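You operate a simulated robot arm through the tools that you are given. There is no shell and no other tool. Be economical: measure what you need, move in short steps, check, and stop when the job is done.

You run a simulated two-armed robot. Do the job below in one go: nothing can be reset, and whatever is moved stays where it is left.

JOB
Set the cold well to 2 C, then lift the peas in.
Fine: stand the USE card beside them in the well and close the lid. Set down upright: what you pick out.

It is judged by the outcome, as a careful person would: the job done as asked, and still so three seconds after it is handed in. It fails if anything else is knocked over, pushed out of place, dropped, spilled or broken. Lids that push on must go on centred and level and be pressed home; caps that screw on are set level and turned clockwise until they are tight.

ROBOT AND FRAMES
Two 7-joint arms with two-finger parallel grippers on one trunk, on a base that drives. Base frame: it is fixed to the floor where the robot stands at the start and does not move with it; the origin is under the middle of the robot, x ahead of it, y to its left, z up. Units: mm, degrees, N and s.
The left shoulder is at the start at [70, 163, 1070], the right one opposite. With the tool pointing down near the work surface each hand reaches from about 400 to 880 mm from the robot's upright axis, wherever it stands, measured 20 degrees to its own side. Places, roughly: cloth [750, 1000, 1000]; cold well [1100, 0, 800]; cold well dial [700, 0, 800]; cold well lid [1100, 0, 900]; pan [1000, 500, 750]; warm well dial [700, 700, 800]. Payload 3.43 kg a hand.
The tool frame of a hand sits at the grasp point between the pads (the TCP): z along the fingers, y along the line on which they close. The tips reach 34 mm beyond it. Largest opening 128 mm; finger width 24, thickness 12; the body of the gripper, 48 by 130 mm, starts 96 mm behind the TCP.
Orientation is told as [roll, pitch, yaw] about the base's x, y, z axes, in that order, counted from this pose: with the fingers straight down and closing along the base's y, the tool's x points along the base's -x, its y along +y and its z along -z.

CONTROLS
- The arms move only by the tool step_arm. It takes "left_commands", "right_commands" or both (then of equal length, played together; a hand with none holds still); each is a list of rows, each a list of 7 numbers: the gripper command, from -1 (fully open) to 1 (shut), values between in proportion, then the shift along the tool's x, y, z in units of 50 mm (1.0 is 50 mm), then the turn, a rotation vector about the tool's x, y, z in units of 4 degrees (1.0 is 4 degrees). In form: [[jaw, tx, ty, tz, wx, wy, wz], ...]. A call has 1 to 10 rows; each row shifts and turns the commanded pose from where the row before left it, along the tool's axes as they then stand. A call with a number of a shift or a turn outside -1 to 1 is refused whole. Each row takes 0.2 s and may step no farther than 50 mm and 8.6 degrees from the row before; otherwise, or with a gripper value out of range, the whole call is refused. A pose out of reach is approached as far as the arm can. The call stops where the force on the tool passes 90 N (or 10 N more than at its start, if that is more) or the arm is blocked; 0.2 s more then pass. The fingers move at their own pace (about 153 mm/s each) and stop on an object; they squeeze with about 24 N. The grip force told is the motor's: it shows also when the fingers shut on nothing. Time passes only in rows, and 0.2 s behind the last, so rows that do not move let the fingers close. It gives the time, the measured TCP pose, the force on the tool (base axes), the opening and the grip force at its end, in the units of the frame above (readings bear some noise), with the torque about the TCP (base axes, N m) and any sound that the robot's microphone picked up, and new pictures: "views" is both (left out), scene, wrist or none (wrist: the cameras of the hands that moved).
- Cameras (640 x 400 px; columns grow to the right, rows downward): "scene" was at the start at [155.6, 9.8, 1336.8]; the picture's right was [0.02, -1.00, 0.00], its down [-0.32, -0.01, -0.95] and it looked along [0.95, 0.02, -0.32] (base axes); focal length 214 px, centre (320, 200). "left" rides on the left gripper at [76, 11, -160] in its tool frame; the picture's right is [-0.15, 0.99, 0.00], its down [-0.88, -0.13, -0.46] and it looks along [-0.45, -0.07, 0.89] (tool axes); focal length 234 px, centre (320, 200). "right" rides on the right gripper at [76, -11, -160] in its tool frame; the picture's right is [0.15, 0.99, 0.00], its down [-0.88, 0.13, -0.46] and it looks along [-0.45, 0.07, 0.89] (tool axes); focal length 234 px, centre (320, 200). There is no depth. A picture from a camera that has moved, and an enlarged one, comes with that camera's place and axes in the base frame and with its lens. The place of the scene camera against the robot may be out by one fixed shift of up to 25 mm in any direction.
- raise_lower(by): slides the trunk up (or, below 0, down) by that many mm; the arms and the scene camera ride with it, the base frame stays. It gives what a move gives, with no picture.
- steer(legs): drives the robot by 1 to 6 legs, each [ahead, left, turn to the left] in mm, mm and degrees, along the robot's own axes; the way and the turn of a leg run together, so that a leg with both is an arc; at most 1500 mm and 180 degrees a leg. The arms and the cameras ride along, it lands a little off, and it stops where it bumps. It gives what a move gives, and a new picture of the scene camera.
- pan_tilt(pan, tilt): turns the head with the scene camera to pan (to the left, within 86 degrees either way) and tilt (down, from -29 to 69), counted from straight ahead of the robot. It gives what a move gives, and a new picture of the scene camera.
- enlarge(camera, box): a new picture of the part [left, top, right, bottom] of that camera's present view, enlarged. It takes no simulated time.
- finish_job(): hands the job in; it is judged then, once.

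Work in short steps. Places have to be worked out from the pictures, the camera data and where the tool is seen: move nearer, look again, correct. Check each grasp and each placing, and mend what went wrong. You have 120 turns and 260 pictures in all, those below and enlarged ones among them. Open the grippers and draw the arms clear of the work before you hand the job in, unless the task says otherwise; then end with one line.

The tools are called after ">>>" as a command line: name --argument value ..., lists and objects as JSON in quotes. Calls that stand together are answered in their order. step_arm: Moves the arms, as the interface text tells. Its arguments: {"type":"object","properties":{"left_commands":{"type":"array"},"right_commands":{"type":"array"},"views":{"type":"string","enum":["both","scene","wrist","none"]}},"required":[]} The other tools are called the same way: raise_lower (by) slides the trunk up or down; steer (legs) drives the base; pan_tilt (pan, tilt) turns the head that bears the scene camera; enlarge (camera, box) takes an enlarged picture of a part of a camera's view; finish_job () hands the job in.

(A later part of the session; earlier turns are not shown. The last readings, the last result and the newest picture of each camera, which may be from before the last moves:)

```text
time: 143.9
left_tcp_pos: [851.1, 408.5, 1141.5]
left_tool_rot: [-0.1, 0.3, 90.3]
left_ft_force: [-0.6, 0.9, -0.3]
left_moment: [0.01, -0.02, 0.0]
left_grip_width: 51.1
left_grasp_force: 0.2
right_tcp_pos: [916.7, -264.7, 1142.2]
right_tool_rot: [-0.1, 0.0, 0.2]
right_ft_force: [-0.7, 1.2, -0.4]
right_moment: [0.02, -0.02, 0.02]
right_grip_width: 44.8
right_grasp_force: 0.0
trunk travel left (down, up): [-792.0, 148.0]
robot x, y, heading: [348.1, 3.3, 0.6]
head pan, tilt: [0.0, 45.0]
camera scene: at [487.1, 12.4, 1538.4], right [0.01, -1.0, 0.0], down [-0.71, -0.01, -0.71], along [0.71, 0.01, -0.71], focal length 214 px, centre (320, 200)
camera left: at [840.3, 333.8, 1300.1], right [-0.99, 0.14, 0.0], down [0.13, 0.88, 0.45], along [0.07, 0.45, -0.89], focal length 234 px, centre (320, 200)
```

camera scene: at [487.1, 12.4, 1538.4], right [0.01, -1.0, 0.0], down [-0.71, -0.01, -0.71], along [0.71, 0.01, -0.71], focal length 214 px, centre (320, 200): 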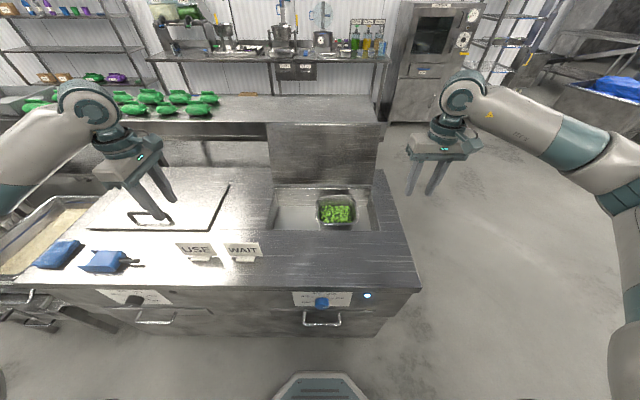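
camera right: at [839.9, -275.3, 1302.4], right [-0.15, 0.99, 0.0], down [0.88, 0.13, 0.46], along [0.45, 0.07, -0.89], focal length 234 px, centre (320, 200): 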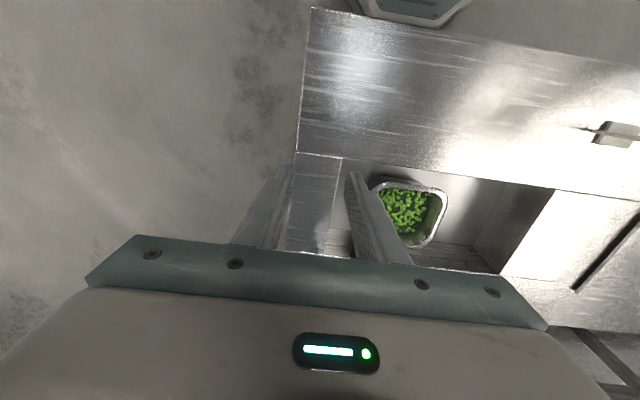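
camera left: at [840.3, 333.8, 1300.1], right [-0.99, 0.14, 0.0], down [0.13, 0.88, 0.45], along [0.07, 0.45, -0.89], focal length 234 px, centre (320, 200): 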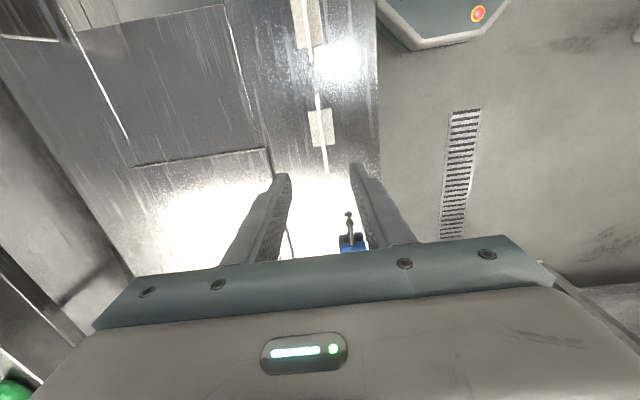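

USE is the nearer-left card; its plate is at x≈848, y≈406, between my finger lines. I descend most of the way and check.

>>> step_arm --left_commands '[[0.2, 0.03, 0.06, 0.7, 0, 0, 0], [0.2, 0, 0, 0.7, 0, 0, 0], [0.2, 0, 0, 0.7, 0, 0, 0], [0.2, 0, 0, 0.6, 0, 0, 0]]' --views "wrist"

```text
time: 144.9
left_tcp_pos: [847.4, 404.9, 1003.8]
left_tool_rot: [0.0, 0.2, 90.2]
left_ft_force: [-0.2, 0.6, 0.2]
left_moment: [-0.04, 0.04, -0.01]
left_grip_width: 51.0
left_grasp_force: 0.0
right_tcp_pos: [917.8, -265.6, 1141.8]
right_tool_rot: [0.0, 0.1, 0.1]
right_ft_force: [0.8, -0.1, -0.9]
right_moment: [0.01, 0.01, -0.02]
right_grip_width: 45.0
right_grasp_force: 0.1
trunk travel left (down, up): [-792.0, 148.0]
robot x, y, heading: [345.2, 1.9, 0.6]
head pan, tilt: [0.0, 45.0]
camera left: at [837.1, 330.3, 1161.7], right [-0.99, 0.14, 0.0], down [0.13, 0.88, 0.45], along [0.07, 0.45, -0.89], focal length 234 px, centre (320, 200)
```

left: 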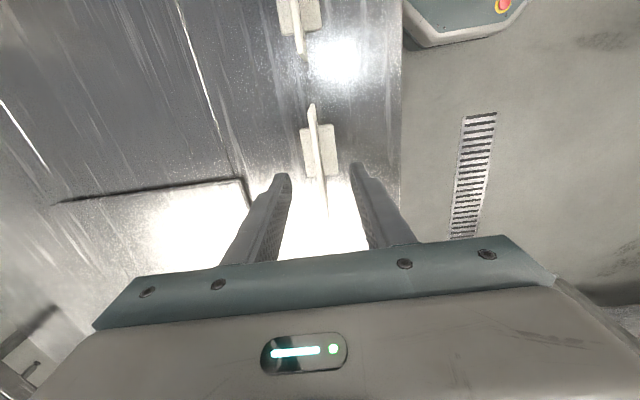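

The card is centred between the fingers, top at ≈940. I descend 54 mm and close.

>>> step_arm --left_commands '[[0.2, 0, 0, 0.5, 0, 0, 0], [0.2, 0, 0, 0.58, 0, 0, 0], [0.6, 0, 0, 0, 0, 0, 0], [1, 0, 0, 0, 0, 0, 0], [1, 0, 0, 0, 0, 0, 0]]' --views "both"

```text
time: 146.1
left_tcp_pos: [849.4, 403.8, 950.1]
left_tool_rot: [0.0, 0.2, 90.2]
left_ft_force: [0.3, -0.1, 0.2]
left_moment: [-0.05, 0.0, 0.02]
left_grip_width: 4.3
left_grasp_force: 24.1
right_tcp_pos: [918.5, -266.1, 1141.9]
right_tool_rot: [-0.1, 0.0, 0.1]
right_ft_force: [-0.3, 0.0, 0.3]
right_moment: [0.03, -0.03, 0.01]
right_grip_width: 44.8
right_grasp_force: 0.0
trunk travel left (down, up): [-792.0, 148.0]
robot x, y, heading: [343.4, 1.5, 0.6]
head pan, tilt: [0.0, 45.0]
camera scene: at [489.1, 10.9, 1538.2], right [0.01, -1.0, 0.0], down [-0.71, -0.01, -0.71], along [0.71, 0.01, -0.71], focal length 214 px, centre (320, 200)
camera left: at [837.9, 330.0, 1108.8], right [-0.99, 0.14, 0.0], down [0.13, 0.88, 0.45], along [0.07, 0.45, -0.89], focal length 234 px, centre (320, 200)
```

scene: 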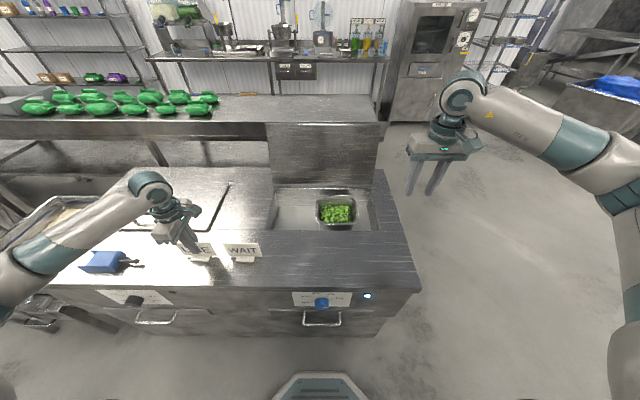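
left: 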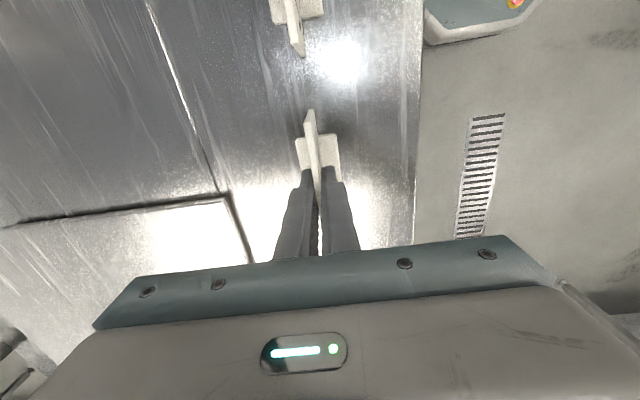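

Gripped (4 mm). I lift it 70 mm and carry it forward, then right, over the free left part of the well.

>>> step_arm --left_commands '[[1, 0, 0, -0.4, 0, 0, 0], [1, 0, 0, -0.6, 0, 0, 0], [1, 0, 0, -0.4, 0, 0, 0], [1, 0, -0.7, 0, 0, 0, 0], [1, 0, -0.8, 0, 0, 0, 0], [1, 0.2, -0.8, 0, 0, 0, 0], [1, 0.4, -0.8, 0, 0, 0, 0], [1, 0.5, -0.8, 0, 0, 0, 0], [1, 0.6, -0.72, 0, 0, 0, 0], [1, 0.8, 0, 0, 0, 0, 0]]' --views "none"

>>> step_arm --left_commands '[[1, 0.8, 0, 0, 0, 0, 0], [1, 0.8, 0, 0, 0, 0, 0], [1, 0.8, 0, 0, 0, 0, 0], [1, 0.6, 0, 0, 0, 0, 0]]' --views "both"

```text
time: 148.3
left_tcp_pos: [1083.0, 279.0, 1023.9]
left_tool_rot: [0.0, 0.1, 90.2]
left_ft_force: [0.5, 0.0, 0.6]
left_moment: [0.02, 0.0, -0.03]
left_grip_width: 3.9
left_grasp_force: 23.9
right_tcp_pos: [919.3, -266.1, 1140.8]
right_tool_rot: [0.2, 0.0, 0.1]
right_ft_force: [0.5, -0.3, -0.6]
right_moment: [0.02, -0.02, -0.01]
right_grip_width: 44.8
right_grasp_force: 0.0
trunk travel left (down, up): [-792.0, 148.0]
robot x, y, heading: [343.9, 0.8, 0.7]
head pan, tilt: [0.0, 45.0]
```

```text
time: 149.3
left_tcp_pos: [1082.0, 126.6, 1019.5]
left_tool_rot: [0.0, 0.1, 90.2]
left_ft_force: [0.3, -0.9, 0.2]
left_moment: [0.04, 0.01, -0.03]
left_grip_width: 4.3
left_grasp_force: 24.0
right_tcp_pos: [918.7, -266.9, 1140.7]
right_tool_rot: [0.1, 0.1, 0.1]
right_ft_force: [0.7, 0.1, 0.5]
right_moment: [0.0, -0.04, -0.05]
right_grip_width: 44.8
right_grasp_force: 0.1
trunk travel left (down, up): [-792.0, 148.0]
robot x, y, heading: [345.0, 0.8, 0.7]
head pan, tilt: [0.0, 45.0]
camera scene: at [489.6, 8.7, 1538.1], right [0.01, -1.0, 0.0], down [-0.71, -0.01, -0.71], along [0.71, 0.01, -0.71], focal length 214 px, centre (320, 200)
camera left: at [1071.5, 52.5, 1178.4], right [-0.99, 0.14, 0.0], down [0.13, 0.88, 0.45], along [0.06, 0.45, -0.89], focal length 234 px, centre (320, 200)
```

scene: 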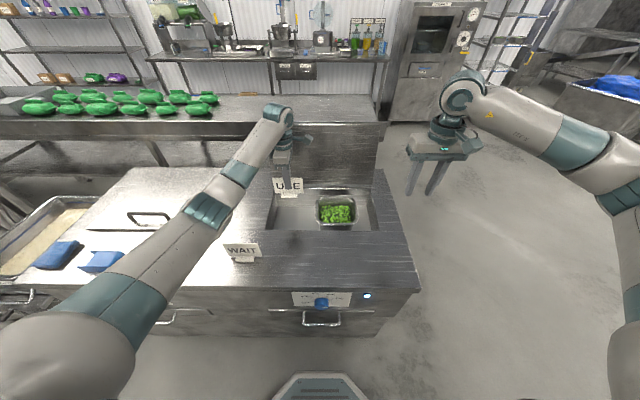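
left: 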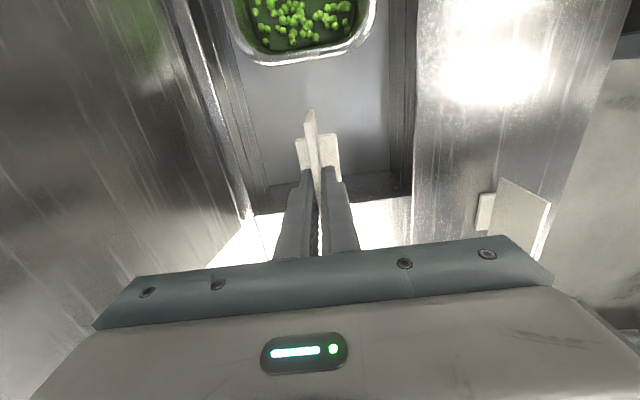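

The card has ~37 mm clearance to both pan and well wall. I lower it 165 mm.

>>> step_arm --left_commands '[[1, 0, 0, 0.6, 0, 0, 0], [1, 0, 0, 0.6, 0, 0, 0], [1, 0, 0, 0.6, 0, 0, 0], [1, 0, 0, 0.6, 0, 0, 0], [1, 0, 0, 0.6, 0, 0, 0], [1, 0, 0, 0.3, 0, 0, 0]]' --views "wrist"

```text
time: 150.7
left_tcp_pos: [1082.7, 131.5, 854.6]
left_tool_rot: [0.0, 0.1, 90.2]
left_ft_force: [0.3, -1.0, 0.5]
left_moment: [0.04, 0.01, 0.0]
left_grip_width: 4.2
left_grasp_force: 24.0
right_tcp_pos: [918.0, -265.3, 1140.7]
right_tool_rot: [0.0, -0.1, 0.1]
right_ft_force: [0.5, 0.3, -0.2]
right_moment: [0.03, -0.01, 0.0]
right_grip_width: 44.7
right_grasp_force: 0.1
trunk travel left (down, up): [-792.0, 148.0]
robot x, y, heading: [346.1, 1.5, 0.4]
head pan, tilt: [0.0, 45.0]
camera left: at [1071.1, 55.9, 1013.6], right [-0.99, 0.14, 0.0], down [0.13, 0.88, 0.45], along [0.07, 0.45, -0.89], focal length 234 px, centre (320, 200)
```

left: 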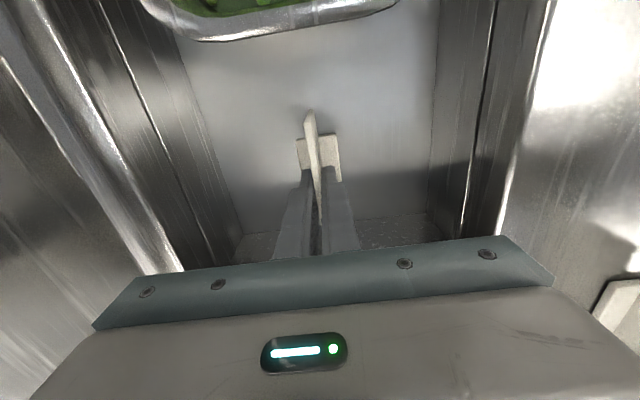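

Going down the last ~20 mm in small steps.

>>> step_arm --left_commands '[[1, 0, 0, 0.1, 0, 0, 0], [1, 0, 0, 0.1, 0, 0, 0], [1, 0, 0, 0.08, 0, 0, 0]]' --views "none"

>>> step_arm --left_commands '[[1, 0, 0, 0.05, 0, 0, 0], [1, 0, 0, 0.05, 0, 0, 0]]' --views "none"

```text
time: 151.5
left_tcp_pos: [1080.6, 129.1, 841.6]
left_tool_rot: [-0.1, 0.1, 90.3]
left_ft_force: [0.0, 0.3, -0.2]
left_moment: [-0.01, -0.02, 0.01]
left_grip_width: 3.9
left_grasp_force: 23.7
right_tcp_pos: [918.8, -265.2, 1141.5]
right_tool_rot: [0.1, 0.0, -0.1]
right_ft_force: [0.8, 0.0, -0.9]
right_moment: [0.02, -0.01, 0.0]
right_grip_width: 44.7
right_grasp_force: 0.1
trunk travel left (down, up): [-792.0, 148.0]
robot x, y, heading: [346.7, -1.4, 0.5]
head pan, tilt: [0.0, 45.0]
```

```text
time: 152.1
left_tcp_pos: [1081.7, 129.7, 837.7]
left_tool_rot: [-0.1, 0.0, 90.0]
left_ft_force: [0.0, 0.5, -0.2]
left_moment: [-0.02, 0.0, 0.01]
left_grip_width: 4.1
left_grasp_force: 24.3
right_tcp_pos: [917.5, -266.2, 1140.5]
right_tool_rot: [0.0, 0.0, 0.2]
right_ft_force: [0.1, -0.8, -0.3]
right_moment: [0.0, 0.01, -0.02]
right_grip_width: 44.9
right_grasp_force: 0.0
trunk travel left (down, up): [-792.0, 148.0]
robot x, y, heading: [345.2, 5.0, 0.6]
head pan, tilt: [0.0, 45.0]
```

>>> step_arm --left_commands '[[1, 0, 0, 0.04, 0, 0, 0], [1, 0, 0, 0.04, 0, 0, 0]]' --views "none"

>>> step_arm --left_commands '[[1, 0, 0, 0.04, 0, 0, 0], [1, 0, 0, 0.0, 0, 0, 0]]' --views "none"

```text
time: 152.7
left_tcp_pos: [1080.8, 130.6, 835.2]
left_tool_rot: [-0.2, 0.1, 90.2]
left_ft_force: [-0.8, 0.1, 7.5]
left_moment: [0.07, 0.08, 0.02]
left_grip_width: 3.8
left_grasp_force: 23.4
right_tcp_pos: [916.6, -265.7, 1141.3]
right_tool_rot: [-0.1, 0.0, 0.1]
right_ft_force: [0.4, 0.4, 0.2]
right_moment: [0.01, 0.02, 0.03]
right_grip_width: 44.7
right_grasp_force: 0.1
trunk travel left (down, up): [-792.0, 148.0]
robot x, y, heading: [345.9, 0.9, 0.5]
head pan, tilt: [0.0, 45.0]
```

```text
time: 153.3
left_tcp_pos: [1079.8, 129.2, 834.8]
left_tool_rot: [-0.3, 0.2, 90.2]
left_ft_force: [2.1, 0.3, 19.9]
left_moment: [0.17, 0.07, 0.0]
left_grip_width: 4.1
left_grasp_force: 23.9
right_tcp_pos: [916.6, -265.9, 1142.5]
right_tool_rot: [0.0, -0.2, 0.1]
right_ft_force: [-0.5, 0.3, -0.8]
right_moment: [0.02, 0.01, 0.0]
right_grip_width: 44.8
right_grasp_force: 0.1
trunk travel left (down, up): [-792.0, 148.0]
robot x, y, heading: [346.8, 0.8, 0.6]
head pan, tilt: [0.0, 45.0]
```

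The card rests on the floor (20 N). I ease up 2 mm, open, and rise.

>>> step_arm --left_commands '[[1, 0, 0, -0.04, 0, 0, 0], [0.7, 0, 0, 0, 0, 0, 0], [0.4, 0, 0, 0, 0, 0, 0], [0.4, 0, 0, -0.3, 0, 0, 0], [0.4, 0, 0, -0.6, 0, 0, 0], [0.4, 0, 0, -0.8, 0, 0, 0], [0.4, 0, 0, -0.8, 0, 0, 0], [0.4, 0, 0, -0.8, 0, 0, 0], [0.4, 0, 0, -0.8, 0, 0, 0]]' --views "both"

```text
time: 155.3
left_tcp_pos: [1092.4, 132.9, 1033.0]
left_tool_rot: [0.0, 0.2, 90.1]
left_ft_force: [0.2, -0.5, -0.7]
left_moment: [-0.06, 0.05, 0.0]
left_grip_width: 38.2
left_grasp_force: 0.1
left hand out of reach, approached as far as the arm can: row 9
right_tcp_pos: [917.2, -263.9, 1140.5]
right_tool_rot: [-0.1, -0.2, 0.1]
right_ft_force: [0.1, -0.5, 0.0]
right_moment: [-0.02, -0.04, 0.01]
right_grip_width: 44.6
right_grasp_force: 0.0
trunk travel left (down, up): [-792.0, 148.0]
robot x, y, heading: [344.4, 2.5, 0.5]
head pan, tilt: [0.0, 45.0]
camera scene: at [489.6, 12.1, 1538.0], right [0.01, -1.0, 0.0], down [-0.71, -0.01, -0.71], along [0.71, 0.01, -0.71], focal length 214 px, centre (320, 200)
camera left: at [1082.4, 58.1, 1191.0], right [-0.99, 0.14, 0.0], down [0.13, 0.88, 0.45], along [0.07, 0.45, -0.89], focal length 234 px, centre (320, 200)
```

scene: 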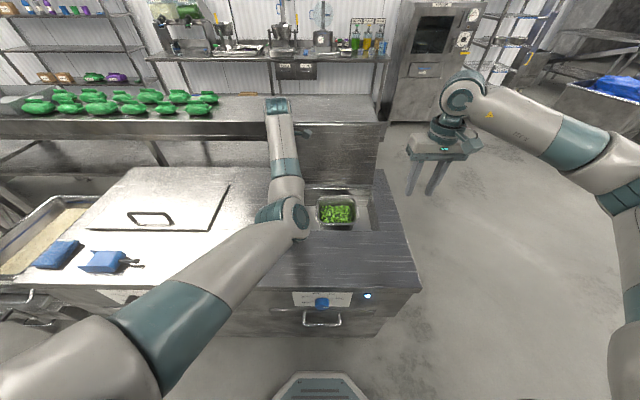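
left: 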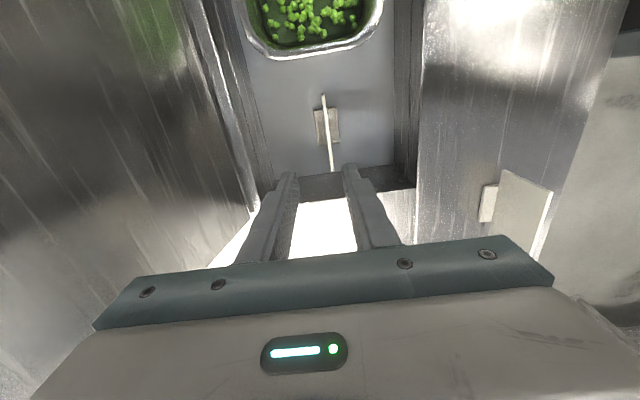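

The USE card stands upright beside the pan. But the left arm has straightened with the elbow low, so I first raise the trunk to clear everything.

>>> raise_lower --by 140

>>> step_arm --left_commands '[[0.4, 0, 0.2, 0, 0, 0, 0], [0.4, 0, 0.5, 0, 0, 0, 0], [0.4, 0, 0.7, 0, 0, 0, 0]]' --views "scene"

```text
time: 157.0
left_tcp_pos: [1093.7, 132.1, 1171.4]
left_tool_rot: [0.0, 0.2, 90.2]
left_ft_force: [0.9, 0.4, -0.6]
left_moment: [-0.01, 0.01, 0.02]
left_grip_width: 38.5
left_grasp_force: 0.0
right_tcp_pos: [918.8, -266.8, 1281.1]
right_tool_rot: [0.1, 0.0, 0.1]
right_ft_force: [-0.1, -0.5, 0.6]
right_moment: [-0.02, 0.0, -0.01]
right_grip_width: 44.9
right_grasp_force: 0.1
trunk travel left (down, up): [-932.0, 8.0]
robot x, y, heading: [343.7, 5.3, 0.6]
head pan, tilt: [0.0, 45.0]
```

```text
time: 157.8
left_tcp_pos: [1079.1, 143.3, 1146.0]
left_tool_rot: [-0.4, 0.0, 90.6]
left_ft_force: [-0.2, -0.3, -0.3]
left_moment: [-0.02, 0.0, 0.0]
left_grip_width: 38.3
left_grasp_force: 0.0
left hand out of reach, approached as far as the arm can: row 1, 2, 3
right_tcp_pos: [919.9, -266.0, 1280.6]
right_tool_rot: [0.0, -0.1, 0.0]
right_ft_force: [0.5, -0.1, 0.0]
right_moment: [-0.03, -0.01, -0.04]
right_grip_width: 44.7
right_grasp_force: 0.1
trunk travel left (down, up): [-932.0, 8.0]
robot x, y, heading: [343.2, 2.6, 0.6]
head pan, tilt: [0.0, 45.0]
camera scene: at [489.4, 11.2, 1678.2], right [0.01, -1.0, 0.0], down [-0.71, -0.01, -0.71], along [0.71, 0.01, -0.71], focal length 214 px, centre (320, 200)
```

scene: 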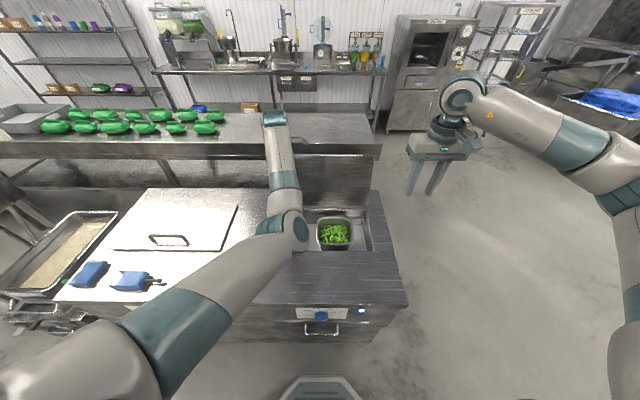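

I repeat the freeing trick: push outward, hold, then pull inward.

>>> step_arm --left_commands '[[0.4, 0, -0.7, -0.1, 0, 0, 0], [0.4, 0, -0.8, 0, 0, 0, 0], [0.4, 0, -0.8, 0, 0, 0, 0], [0.4, 0, 0, 0, 0, 0, 0], [0.4, 0, 0.9, -0.2, 0, 0, 0], [0.4, 0, 0.9, -0.2, 0, 0, 0], [0.4, 0, 0.9, -0.2, 0, 0, 0], [0.4, 0, 0.9, -0.2, 0, 0, 0]]' --views "scene"

```text
time: 159.6
left_tcp_pos: [1077.4, 158.2, 1142.9]
left_tool_rot: [-0.2, 0.1, 90.6]
left_ft_force: [1.0, -0.7, 0.1]
left_moment: [0.03, 0.0, 0.01]
left_grip_width: 38.3
left_grasp_force: 0.1
left hand out of reach, approached as far as the arm can: row 3, 6, 7, 8
right_tcp_pos: [920.0, -267.3, 1279.8]
right_tool_rot: [0.0, 0.1, 0.1]
right_ft_force: [0.2, -0.4, -0.8]
right_moment: [0.02, 0.01, -0.01]
right_grip_width: 44.6
right_grasp_force: 0.0
trunk travel left (down, up): [-932.0, 8.0]
robot x, y, heading: [346.4, 1.3, 0.5]
head pan, tilt: [0.0, 45.0]
camera scene: at [491.8, 10.3, 1677.9], right [0.01, -1.0, 0.0], down [-0.71, -0.01, -0.71], along [0.71, 0.01, -0.71], focal length 214 px, centre (320, 200)
```

scene: 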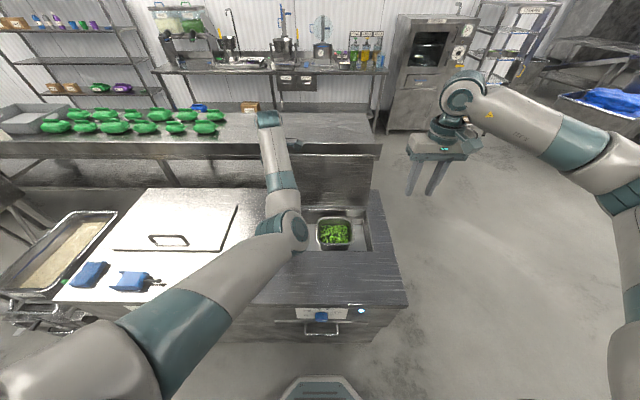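

I unwind the yaw first (as worked on the right arm), then repeat.

>>> step_arm --left_commands '[[0.4, 0, 0, 0, 0, 0, 1], [0.4, 0, 0, 0, 0, 0, 1], [0.4, 0, 0, 0, 0, 0, 1], [0.4, 0, 0, 0, 0, 0, 1], [0.4, 0, 0, 0, 0, 0, 1], [0.4, 0, 0, 0, 0, 0, 1], [0.4, 0, 0, 0, 0, 0, 1], [0.4, 0, 0, 0, 0, 0, 1], [0.4, 0, 0, 0, 0, 0, 1], [0.4, 0, 0, 0, 0, 0, 1]]' --views "none"

>>> step_arm --left_commands '[[0.4, 0, 0, 0, 0, 0, 1], [0.4, 0, 0, 0, 0, 0, 1], [0.4, 0, 0, 0, 0, 0, 1], [0.4, 0, 0, 0, 0, 0, 1], [0.4, 0, 0, 0, 0, 0, 1], [0.4, 0, 0, 0, 0, 0, 1], [0.4, 0, 0, 0, 0, 0, 1], [0.4, 0, 0, 0, 0, 0, 1], [0.4, 0, 0, 0, 0, 0, 1], [0.4, 0, 0, 0, 0, 0, 1]]' --views "scene"

```text
time: 161.8
left_tcp_pos: [1074.6, 158.0, 1142.6]
left_tool_rot: [0.1, 0.0, 50.4]
left_ft_force: [0.5, 0.7, 0.2]
left_moment: [0.0, 0.01, 0.0]
left_grip_width: 38.3
left_grasp_force: 0.1
right_tcp_pos: [918.8, -265.9, 1280.3]
right_tool_rot: [-0.1, 0.0, 0.0]
right_ft_force: [-0.5, -0.4, 1.0]
right_moment: [0.02, -0.03, 0.03]
right_grip_width: 45.0
right_grasp_force: 0.2
trunk travel left (down, up): [-932.0, 8.0]
robot x, y, heading: [343.8, 1.2, 0.5]
head pan, tilt: [0.0, 45.0]
```

```text
time: 164.0
left_tcp_pos: [1074.0, 158.7, 1142.1]
left_tool_rot: [0.0, -0.2, 10.3]
left_ft_force: [0.0, -0.1, -1.1]
left_moment: [-0.01, -0.01, 0.04]
left_grip_width: 38.2
left_grasp_force: 0.2
right_tcp_pos: [917.8, -265.5, 1280.0]
right_tool_rot: [0.0, 0.0, 0.0]
right_ft_force: [0.3, 0.0, 0.4]
right_moment: [0.01, 0.02, -0.01]
right_grip_width: 45.2
right_grasp_force: 0.0
trunk travel left (down, up): [-932.0, 8.0]
robot x, y, heading: [345.5, 4.7, 0.3]
head pan, tilt: [0.0, 45.0]
camera scene: at [489.3, 10.6, 1678.2], right [0.01, -1.0, 0.0], down [-0.71, -0.01, -0.71], along [0.71, 0.01, -0.71], focal length 214 px, centre (320, 200)
```

scene: 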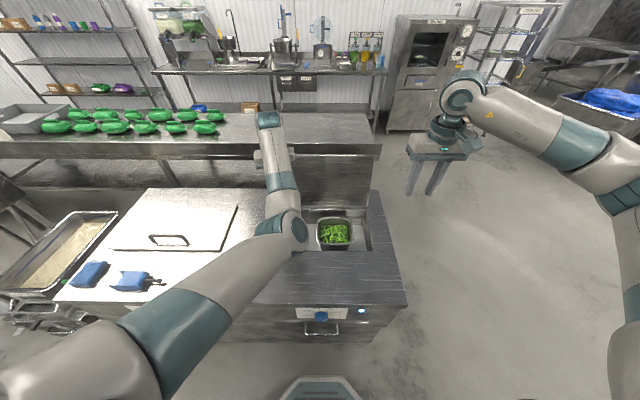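

Now outward and up (clear of the lid), hold, then inward.

>>> step_arm --left_commands '[[0.4, -0.5, 0, -0.7, 0, 0, 0], [0.4, -0.6, 0, -0.7, 0, 0, 0], [0.4, -0.7, 0, -0.6, 0, 0, 0], [0.4, -0.7, 0, -0.6, 0, 0, 0], [0.4, 0, 0, 0, 0, 0, 0], [0.4, 0.9, 0.3, 0.2, 0, 0, 0], [0.4, 0.9, 0.3, 0.2, 0, 0, 0], [0.4, 0.9, 0.3, 0.2, 0, 0, 0], [0.4, 0.9, 0.3, 0.2, 0, 0, 0], [0.4, 0.9, 0.3, 0.2, 0, 0, 0]]' --views "scene"

```text
time: 166.2
left_tcp_pos: [1050.3, 257.8, 1176.8]
left_tool_rot: [0.0, -0.2, 10.1]
left_ft_force: [-0.8, 0.3, 0.4]
left_moment: [-0.01, -0.03, 0.01]
left_grip_width: 38.4
left_grasp_force: 0.1
left hand out of reach, approached as far as the arm can: row 4, 7, 8, 9, 10
right_tcp_pos: [916.5, -266.3, 1280.5]
right_tool_rot: [0.0, -0.1, 0.1]
right_ft_force: [0.9, -0.3, 0.3]
right_moment: [0.02, 0.01, 0.03]
right_grip_width: 44.7
right_grasp_force: 0.0
trunk travel left (down, up): [-932.0, 8.0]
robot x, y, heading: [345.3, 4.2, 0.6]
head pan, tilt: [0.0, 45.0]
camera scene: at [487.8, 10.3, 1678.4], right [0.01, -1.0, 0.0], down [-0.71, -0.01, -0.71], along [0.71, 0.01, -0.71], focal length 214 px, centre (320, 200)
```

scene: 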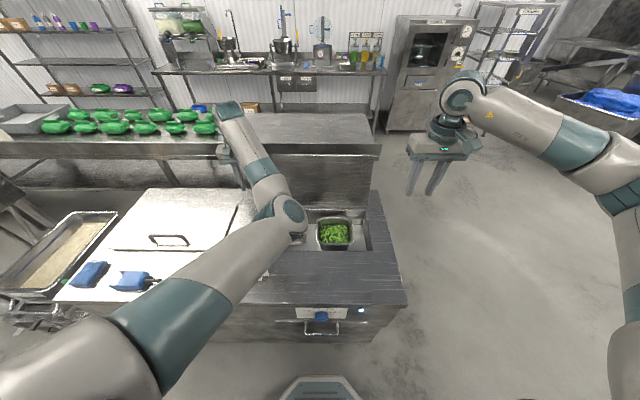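

I push it farther outward up-left until fully straight for several rows, then pull in.

>>> step_arm --left_commands '[[0.4, -0.5, 0.5, -0.5, 0, 0, 0], [0.4, -0.5, 0.5, -0.5, 0, 0, 0], [0.4, -0.5, 0.5, -0.5, 0, 0, 0], [0.4, -0.5, 0.5, -0.5, 0, 0, 0], [0.4, -0.5, 0.5, -0.5, 0, 0, 0], [0.4, -0.7, 0.3, 0, 0, 0, 0], [0.4, 0, 0, 0, 0, 0, 0]]' --views "none"

>>> step_arm --left_commands '[[0.4, 0.9, -0.2, 0, 0, 0, 0], [0.4, 0.9, -0.2, 0, 0, 0, 0], [0.4, 0.9, -0.2, 0, 0, 0, 0], [0.4, 0.9, -0.2, 0, 0, 0, 0], [0.4, 0.9, -0.2, 0, 0, 0, 0], [0.4, 0.9, -0.2, 0, 0, 0, 0]]' --views "scene"

```text
time: 167.8
left_tcp_pos: [1160.4, 408.8, 1297.5]
left_tool_rot: [-0.2, -0.1, 10.1]
left_ft_force: [-0.5, -0.5, -0.7]
left_moment: [0.04, 0.0, -0.02]
left_grip_width: 38.2
left_grasp_force: 0.2
left hand out of reach, approached as far as the arm can: row 6
right_tcp_pos: [919.9, -268.6, 1279.8]
right_tool_rot: [0.1, 0.1, 0.1]
right_ft_force: [1.0, -0.2, 0.5]
right_moment: [0.03, 0.04, 0.01]
right_grip_width: 44.9
right_grasp_force: 0.1
trunk travel left (down, up): [-932.0, 8.0]
robot x, y, heading: [342.3, 3.8, 0.4]
head pan, tilt: [0.0, 45.0]
```

```text
time: 169.2
left_tcp_pos: [1161.3, 371.4, 1320.0]
left_tool_rot: [0.0, 0.1, 10.1]
left_ft_force: [-0.1, 0.3, -0.1]
left_moment: [-0.01, -0.01, 0.0]
left_grip_width: 38.2
left_grasp_force: 0.0
left hand out of reach, approached as far as the arm can: row 1, 2, 3, 4, 5, 6
right_tcp_pos: [918.9, -266.4, 1280.2]
right_tool_rot: [0.0, 0.0, 0.2]
right_ft_force: [-0.6, -0.4, 0.3]
right_moment: [-0.01, 0.01, 0.01]
right_grip_width: 44.6
right_grasp_force: 0.0
trunk travel left (down, up): [-932.0, 8.0]
robot x, y, heading: [345.3, 1.1, 0.6]
head pan, tilt: [0.0, 45.0]
camera scene: at [489.6, 9.5, 1678.1], right [0.01, -1.0, 0.0], down [-0.71, -0.01, -0.71], along [0.71, 0.01, -0.71], focal length 214 px, centre (320, 200)
```

scene: 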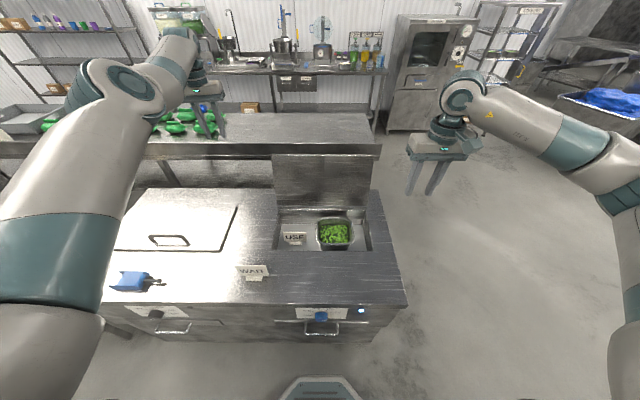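

I apply the mirrored sequence that freed the right arm.

>>> step_arm --left_commands '[[0.4, -0.8, -0.3, -0.2, 0, 0, 0], [0.4, -0.8, -0.3, -0.2, 0, 0, 0], [0.4, -0.8, -0.3, -0.2, 0, 0, 0], [0.4, 0, 0, 0, 0, 0, 0], [0.4, 0.9, 0.3, 0.2, 0, 0, 0], [0.4, 0.9, 0.3, 0.2, 0, 0, 0], [0.4, 0.9, 0.3, 0.2, 0, 0, 0], [0.4, 0.9, 0.3, 0.2, 0, 0, 0], [0.4, 0.9, 0.3, 0.2, 0, 0, 0]]' --views "scene"

```text
time: 171.2
left_tcp_pos: [1153.2, 420.2, 1303.5]
left_tool_rot: [-0.2, 0.1, 10.2]
left_ft_force: [-0.1, 0.8, -0.2]
left_moment: [-0.01, 0.0, -0.01]
left_grip_width: 38.6
left_grasp_force: 0.1
left hand out of reach, approached as far as the arm can: row 1, 2, 3, 5, 6, 7, 8, 9
right_tcp_pos: [917.2, -265.0, 1280.5]
right_tool_rot: [-0.1, 0.0, 0.2]
right_ft_force: [0.1, 0.3, 0.1]
right_moment: [0.0, -0.01, 0.05]
right_grip_width: 44.8
right_grasp_force: 0.0
trunk travel left (down, up): [-932.0, 8.0]
robot x, y, heading: [346.3, 2.9, 0.7]
head pan, tilt: [0.0, 45.0]
camera scene: at [489.2, 11.8, 1678.2], right [0.01, -1.0, 0.0], down [-0.71, -0.01, -0.71], along [0.71, 0.01, -0.71], focal length 214 px, centre (320, 200)
```

scene: 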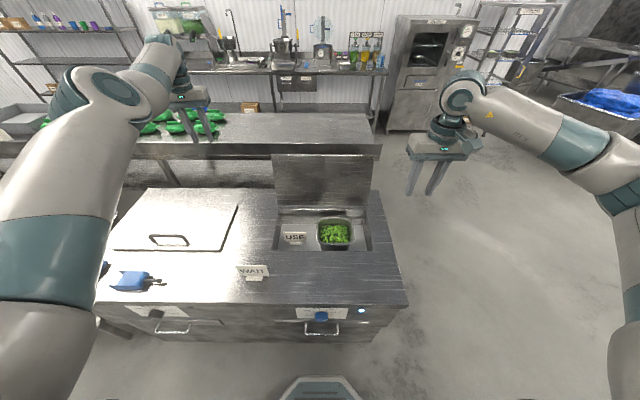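

Card and peas stand well. For closing, I plan a "cage": right hand pitched ~45° forward, closing direction in the x–z plane, lid edge between the fingers. I rotate the right hand for that.

>>> step_arm --right_commands '[[0.1, 0, 0, 0, 0, 0, 1], [0.1, 0, 0, 0, 0, 0, 1], [0.1, 0, 0, 0, 0, 0, 1], [0.1, 0, 0, 0, 0, 0, 1], [0.1, 0, 0, 0, 0, 0, 1], [0.1, 0, 0, 0, 0, 0, 1], [0.1, 0, 0, 0, 0, 0, 1], [0.1, 0, 0, 0, 0, 0, 1], [0.1, 0, 0, 0, 0, 0, 1], [0.1, 0, 0, 0, 0, 0, 1]]' --views "none"

>>> step_arm --right_commands '[[0.1, 0, 0, 0, 0, 0, 1], [0.1, 0, 0, 0, 0, 0, 1], [0.1, 0, 0, 0, 0, 0, 1], [0.1, 0, 0, 0, 0, 0, 1], [0.1, 0, 0, 0, 0, 0, 1], [0.1, 0, 0, 0, 0, 0, 1], [0.1, 0, 0, 0, 0, 0, 1], [0.1, 0, 0, 0, 0, 0, 1], [0.1, 0, 0, 0, 0, 0, 1], [0.1, 0, 0, 0, 0, 0, 1]]' --views "none"

>>> step_arm --right_commands '[[0.1, 0, 0, 0, 0, 0, 1], [0.1, 0, 0, 0, 0, 0, 1], [0.1, 0, 0, 0, 0, 0, 0.5], [0.1, 0.8, 0, 0, 0, 0, 0], [0.1, 0.8, 0, 0, -1, 0, 0], [0.1, 0.8, 0, 0, -1, 0, 0], [0.1, 0.5, 0, 0, -1, 0, 0], [0.1, 0, 0, 0, -1, 0, 0], [0.1, 0, 0, 0, -1, 0, 0], [0.1, 0, 0, 0, -1, 0, 0]]' --views "none"

>>> step_arm --right_commands '[[0.1, 0, 0, 0, -1, 0, 0], [0.1, 0, 0, 0, -1, 0, 0], [0.1, 0, 0, 0, -1, 0, 0], [0.1, 0, 0, 0, -1, 0, 0]]' --views "both"

```text
time: 173.4
left_tcp_pos: [1152.6, 419.3, 1305.5]
left_tool_rot: [-0.2, 0.2, 10.1]
left_ft_force: [0.1, -0.4, -0.1]
left_moment: [0.01, 0.0, -0.01]
left_grip_width: 38.5
left_grasp_force: 0.2
right_tcp_pos: [918.4, -266.6, 1280.8]
right_tool_rot: [0.0, -0.1, -39.8]
right_ft_force: [-0.4, -0.2, -0.1]
right_moment: [0.02, 0.02, -0.02]
right_grip_width: 57.3
right_grasp_force: 0.1
trunk travel left (down, up): [-932.0, 8.0]
robot x, y, heading: [346.3, 0.8, 0.7]
head pan, tilt: [0.0, 45.0]
```

```text
time: 175.6
left_tcp_pos: [1152.2, 418.8, 1304.2]
left_tool_rot: [-0.2, 0.1, 10.3]
left_ft_force: [0.5, -0.8, -0.7]
left_moment: [0.01, 0.01, 0.0]
left_grip_width: 38.2
left_grasp_force: 0.1
right_tcp_pos: [919.0, -266.1, 1280.4]
right_tool_rot: [0.0, -0.1, -80.0]
right_ft_force: [-0.8, -0.8, -0.4]
right_moment: [-0.02, -0.03, -0.03]
right_grip_width: 57.7
right_grasp_force: 0.0
trunk travel left (down, up): [-932.0, 8.0]
robot x, y, heading: [346.5, 0.1, 0.3]
head pan, tilt: [0.0, 45.0]
```

```text
time: 177.8
left_tcp_pos: [1153.7, 419.2, 1306.1]
left_tool_rot: [-0.2, 0.2, 10.1]
left_ft_force: [-0.3, 0.2, -0.5]
left_moment: [-0.01, 0.01, 0.0]
left_grip_width: 38.4
left_grasp_force: 0.0
right_tcp_pos: [918.3, -121.1, 1280.5]
right_tool_rot: [24.0, 0.1, -89.9]
right_ft_force: [-0.7, 0.4, -0.8]
right_moment: [-0.01, 0.0, 0.02]
right_grip_width: 57.4
right_grasp_force: 0.0
trunk travel left (down, up): [-932.0, 8.0]
robot x, y, heading: [346.2, 1.8, 0.5]
head pan, tilt: [0.0, 45.0]
```

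```text
time: 178.8
left_tcp_pos: [1151.5, 418.9, 1305.0]
left_tool_rot: [-0.3, 0.1, 10.3]
left_ft_force: [0.1, 0.8, -0.3]
left_moment: [0.01, -0.03, -0.01]
left_grip_width: 38.5
left_grasp_force: 0.1
right_tcp_pos: [918.4, -121.2, 1281.4]
right_tool_rot: [39.9, 0.0, -89.9]
right_ft_force: [-0.3, 0.7, -0.2]
right_moment: [-0.05, 0.0, 0.0]
right_grip_width: 57.4
right_grasp_force: 0.1
trunk travel left (down, up): [-932.0, 8.0]
robot x, y, heading: [342.3, 0.2, 1.0]
head pan, tilt: [0.0, 45.0]
camera scene: at [489.1, 10.5, 1678.2], right [0.01, -1.0, 0.0], down [-0.71, -0.01, -0.71], along [0.71, 0.01, -0.71], focal length 214 px, centre (320, 200)
camera right: at [806.5, -45.5, 1395.9], right [0.76, 0.15, 0.64], down [-0.19, -0.88, 0.43], along [0.62, -0.45, -0.64], focal length 234 px, centre (320, 200)
```

scene: 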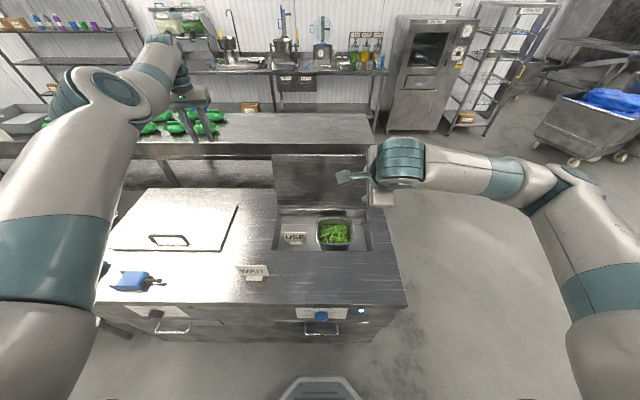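
right: 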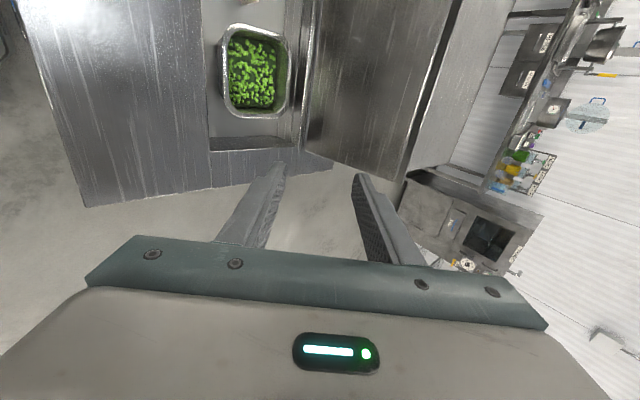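

The wrist view shows the open lid leaning back ~100–105°, top edge near [1275, −120, 1145]. I move the hand close to the edge and look.

>>> step_arm --right_commands '[[0.1, 0, 0.51, 0.65, 0, 0, 0], [0.1, 0, 0.51, 0.65, 0, 0, 0], [0.1, 0, 0.51, 0.65, 0, 0, 0], [0.1, 0, 0.51, 0.65, 0, 0, 0], [0.1, 0, 0.51, 0.65, 0, 0, 0], [0.1, 0, 0.51, 0.65, 0, 0, 0]]' --views "both"

```text
time: 180.2
left_tcp_pos: [1153.8, 420.2, 1303.3]
left_tool_rot: [-0.2, 0.2, 10.2]
left_ft_force: [0.5, 0.2, -1.1]
left_moment: [-0.03, -0.01, 0.02]
left_grip_width: 38.2
left_grasp_force: 0.1
right_tcp_pos: [1164.0, -119.5, 1229.3]
right_tool_rot: [39.9, -0.1, -90.0]
right_ft_force: [-0.8, -0.7, -0.5]
right_moment: [-0.03, 0.02, 0.0]
right_grip_width: 57.7
right_grasp_force: 0.1
trunk travel left (down, up): [-932.0, 8.0]
robot x, y, heading: [345.5, 1.7, 0.6]
head pan, tilt: [0.0, 45.0]
camera scene: at [490.8, 11.7, 1678.0], right [0.01, -1.0, 0.0], down [-0.71, -0.01, -0.71], along [0.71, 0.01, -0.71], focal length 214 px, centre (320, 200)
camera right: at [1053.2, -43.7, 1345.0], right [0.76, 0.15, 0.64], down [-0.19, -0.88, 0.43], along [0.62, -0.45, -0.64], focal length 234 px, centre (320, 200)
```

scene: 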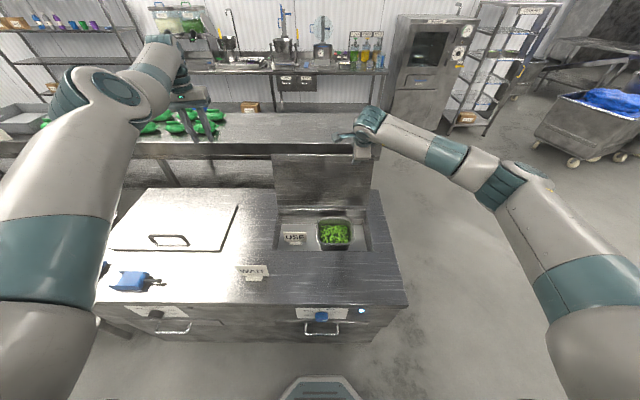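
right: 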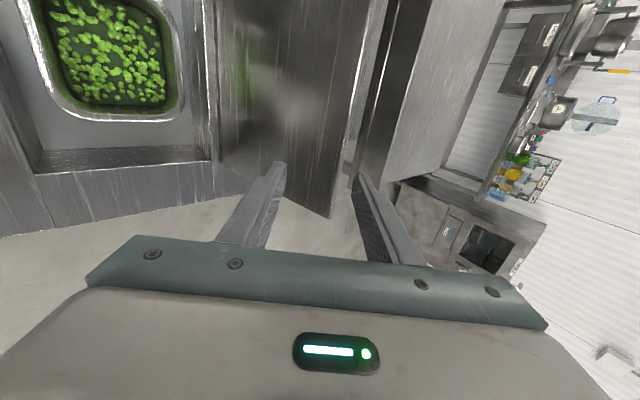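

Corner re-measured: top edge ≈ [1270, 1147]. I bring the rear finger over and down behind the edge.

>>> step_arm --right_commands '[[0.1, 0, 0.18, 0.576, 0, 0, 0], [0.1, 0, 0.18, 0.576, 0, 0, 0], [0.1, 0, 0.18, 0.576, 0, 0, 0], [0.1, 0, -0.3, 0.27, 0, 0, 0], [0.1, 0, -0.3, 0.27, 0, 0, 0]]' --views "both"

```text
time: 181.4
left_tcp_pos: [1149.9, 419.9, 1307.2]
left_tool_rot: [-0.2, -0.1, 10.2]
left_ft_force: [1.2, 1.0, 0.5]
left_moment: [0.0, -0.02, 0.03]
left_grip_width: 38.3
left_grasp_force: 0.0
right_tcp_pos: [1230.4, -119.4, 1148.8]
right_tool_rot: [40.6, -0.1, -89.8]
right_ft_force: [2.9, -3.4, 22.6]
right_moment: [0.08, -1.05, 0.16]
right_grip_width: 67.3
right_grasp_force: 8.8
trunk travel left (down, up): [-932.0, 8.0]
robot x, y, heading: [343.1, 4.9, 0.3]
head pan, tilt: [0.0, 45.0]
camera scene: at [484.9, 10.9, 1679.1], right [0.01, -1.0, 0.0], down [-0.71, -0.01, -0.71], along [0.71, 0.01, -0.71], focal length 214 px, centre (320, 200)
camera right: at [1117.6, -43.5, 1262.5], right [0.75, 0.15, 0.64], down [-0.2, -0.88, 0.43], along [0.63, -0.45, -0.63], focal length 234 px, centre (320, 200)
```

scene: 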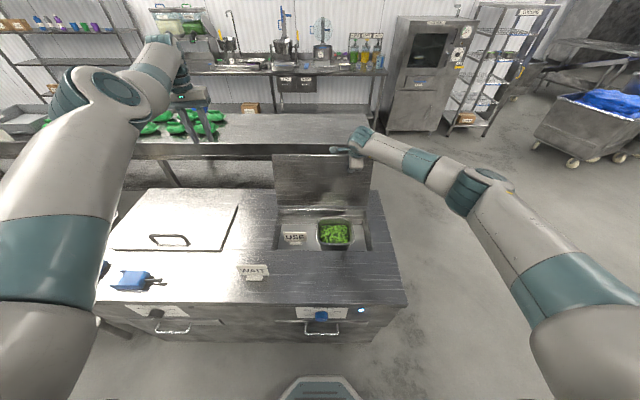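
right: 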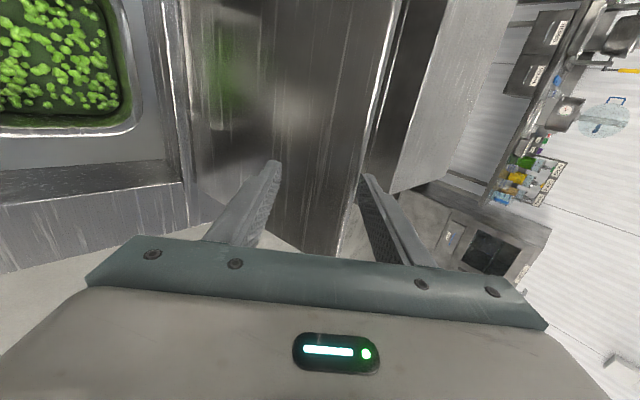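

The rear fingertip is just on the edge (2 mm overlap). I open a little, slide it deeper along the finger axis, then pull the lid forward past vertical.

>>> step_arm --right_commands '[[-0.12, 0, 0, 0, 0, 0, 0], [-0.12, 0, 0, 0.15, 0, 0, 0], [-0.12, 0, 0, 0.17, 0, 0, 0], [-0.1, 0, -0.35, -0.33, 0, 0, 0], [-0.1, 0, -0.35, -0.33, 0, 0, 0]]' --views "both"

```text
time: 182.6
left_tcp_pos: [1150.2, 418.1, 1306.5]
left_tool_rot: [-0.2, 0.0, 10.1]
left_ft_force: [0.6, -0.7, -0.4]
left_moment: [-0.02, 0.01, -0.01]
left_grip_width: 38.6
left_grasp_force: 0.0
right_tcp_pos: [1190.2, -120.0, 1128.7]
right_tool_rot: [39.8, 0.0, -89.9]
right_ft_force: [-0.7, -1.9, 11.4]
right_moment: [0.17, -0.41, -0.06]
right_grip_width: 74.5
right_grasp_force: 3.3
trunk travel left (down, up): [-932.0, 8.0]
robot x, y, heading: [346.7, -0.6, 0.9]
head pan, tilt: [0.0, 45.0]
camera scene: at [487.8, 10.4, 1678.1], right [0.01, -1.0, 0.0], down [-0.71, -0.01, -0.71], along [0.71, 0.01, -0.71], focal length 214 px, centre (320, 200)
camera right: at [1078.9, -43.0, 1244.6], right [0.76, 0.15, 0.63], down [-0.19, -0.88, 0.43], along [0.62, -0.45, -0.64], focal length 234 px, centre (320, 200)
```

scene: 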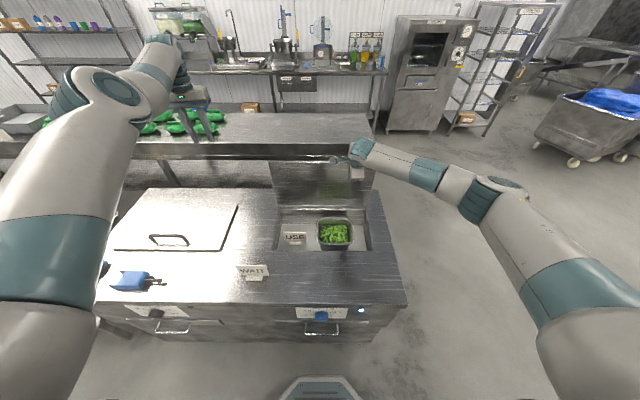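
right: 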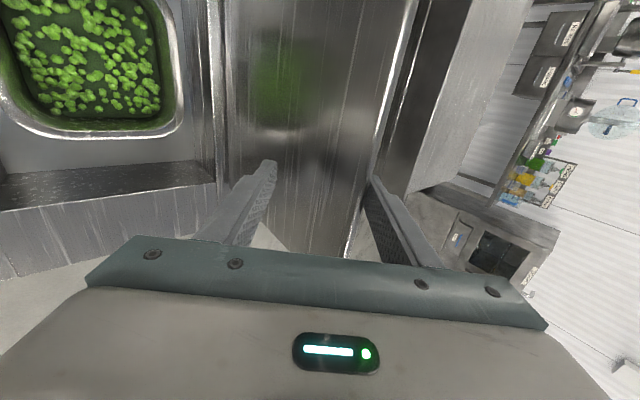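

The lid follows forward. I continue along the arc past vertical.

>>> step_arm --right_commands '[[-0.1, 0, -0.16, -0.28, 0, 0, 0], [-0.1, 0, -0.16, -0.28, 0, 0, 0], [-0.1, 0, -0.28, -0.23, 0, 0, 0], [-0.1, 0, -0.28, -0.23, 0, 0, 0]]' --views "both"

```text
time: 183.6
left_tcp_pos: [1152.7, 419.7, 1305.1]
left_tool_rot: [-0.2, 0.2, 10.2]
left_ft_force: [-0.5, -0.7, 0.2]
left_moment: [0.01, -0.02, 0.01]
left_grip_width: 38.3
left_grasp_force: 0.1
right_tcp_pos: [1126.7, -119.0, 1143.1]
right_tool_rot: [40.0, 0.0, -89.9]
right_ft_force: [0.3, 0.5, 0.2]
right_moment: [0.0, 0.08, -0.02]
right_grip_width: 71.7
right_grasp_force: 1.4
trunk travel left (down, up): [-932.0, 8.0]
robot x, y, heading: [350.7, 2.5, 0.8]
head pan, tilt: [0.0, 45.0]
camera scene: at [489.7, 10.5, 1678.1], right [0.01, -1.0, 0.0], down [-0.71, -0.01, -0.71], along [0.71, 0.01, -0.71], focal length 214 px, centre (320, 200)
camera right: at [1015.4, -43.8, 1258.0], right [0.76, 0.15, 0.64], down [-0.19, -0.88, 0.43], along [0.62, -0.45, -0.64], focal length 234 px, centre (320, 200)
```

scene: 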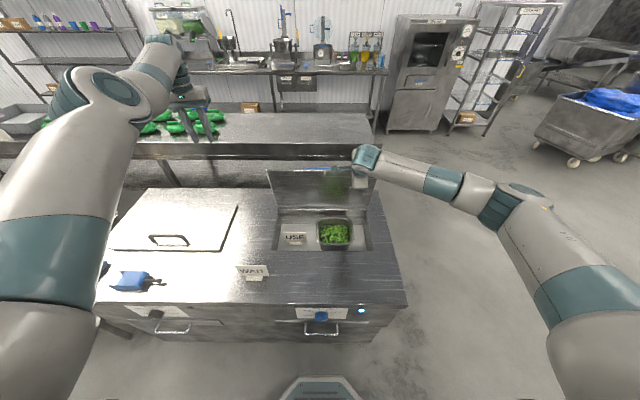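
right: 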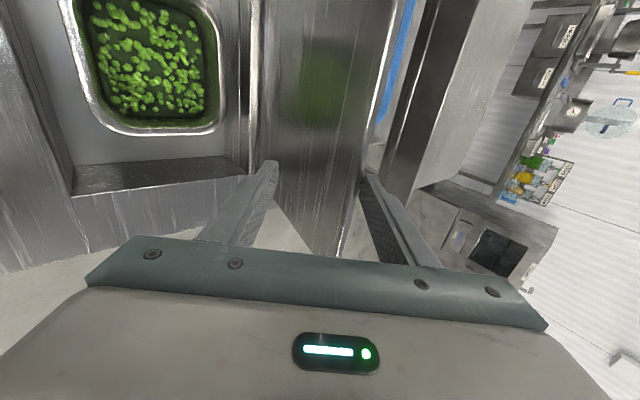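

The lid is past vertical and caged. I carry it down to about 50°, narrowing the cage.

>>> step_arm --right_commands '[[0, 0, -0.4, -0.17, 0, 0, 0], [0, 0, -0.4, -0.17, 0, 0, 0], [0.1, 0, -0.46, -0.04, 0, 0, 0], [0.1, 0, -0.46, -0.04, 0, 0, 0]]' --views "both"

```text
time: 184.6
left_tcp_pos: [1152.4, 419.3, 1305.6]
left_tool_rot: [-0.2, 0.2, 10.1]
left_ft_force: [-1.1, 0.1, 0.3]
left_moment: [0.01, -0.03, -0.02]
left_grip_width: 38.3
left_grasp_force: 0.1
right_tcp_pos: [1045.2, -121.2, 1104.8]
right_tool_rot: [39.9, 0.0, -89.9]
right_ft_force: [0.0, 0.0, 1.9]
right_moment: [0.03, -0.03, 0.0]
right_grip_width: 58.2
right_grasp_force: 0.4
trunk travel left (down, up): [-932.0, 8.0]
robot x, y, heading: [344.1, 1.2, 0.8]
head pan, tilt: [0.0, 45.0]
camera scene: at [489.0, 10.6, 1678.2], right [0.01, -1.0, 0.0], down [-0.71, -0.01, -0.71], along [0.71, 0.01, -0.71], focal length 214 px, centre (320, 200)
camera right: at [934.7, -46.3, 1218.8], right [0.76, 0.15, 0.64], down [-0.19, -0.88, 0.43], along [0.62, -0.45, -0.64], focal length 234 px, centre (320, 200)
```

scene: 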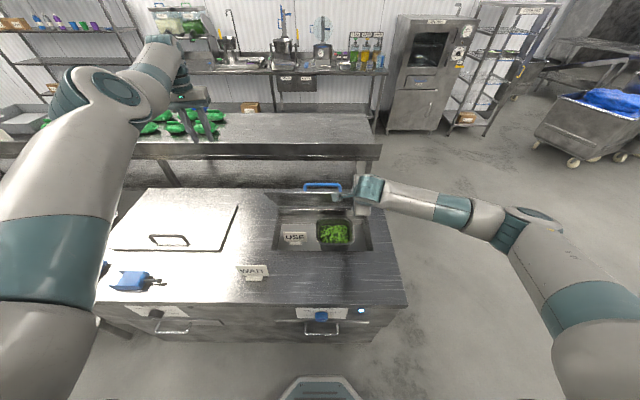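
right: 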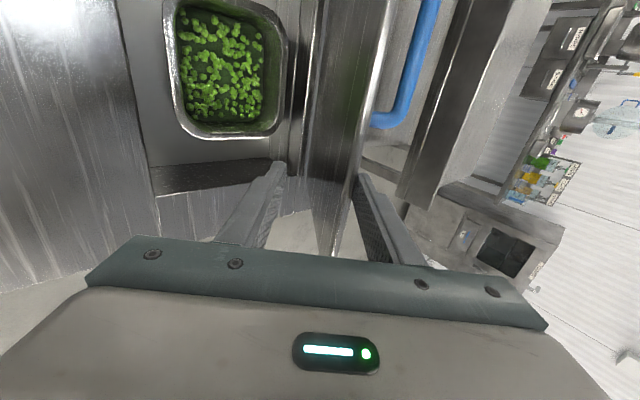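

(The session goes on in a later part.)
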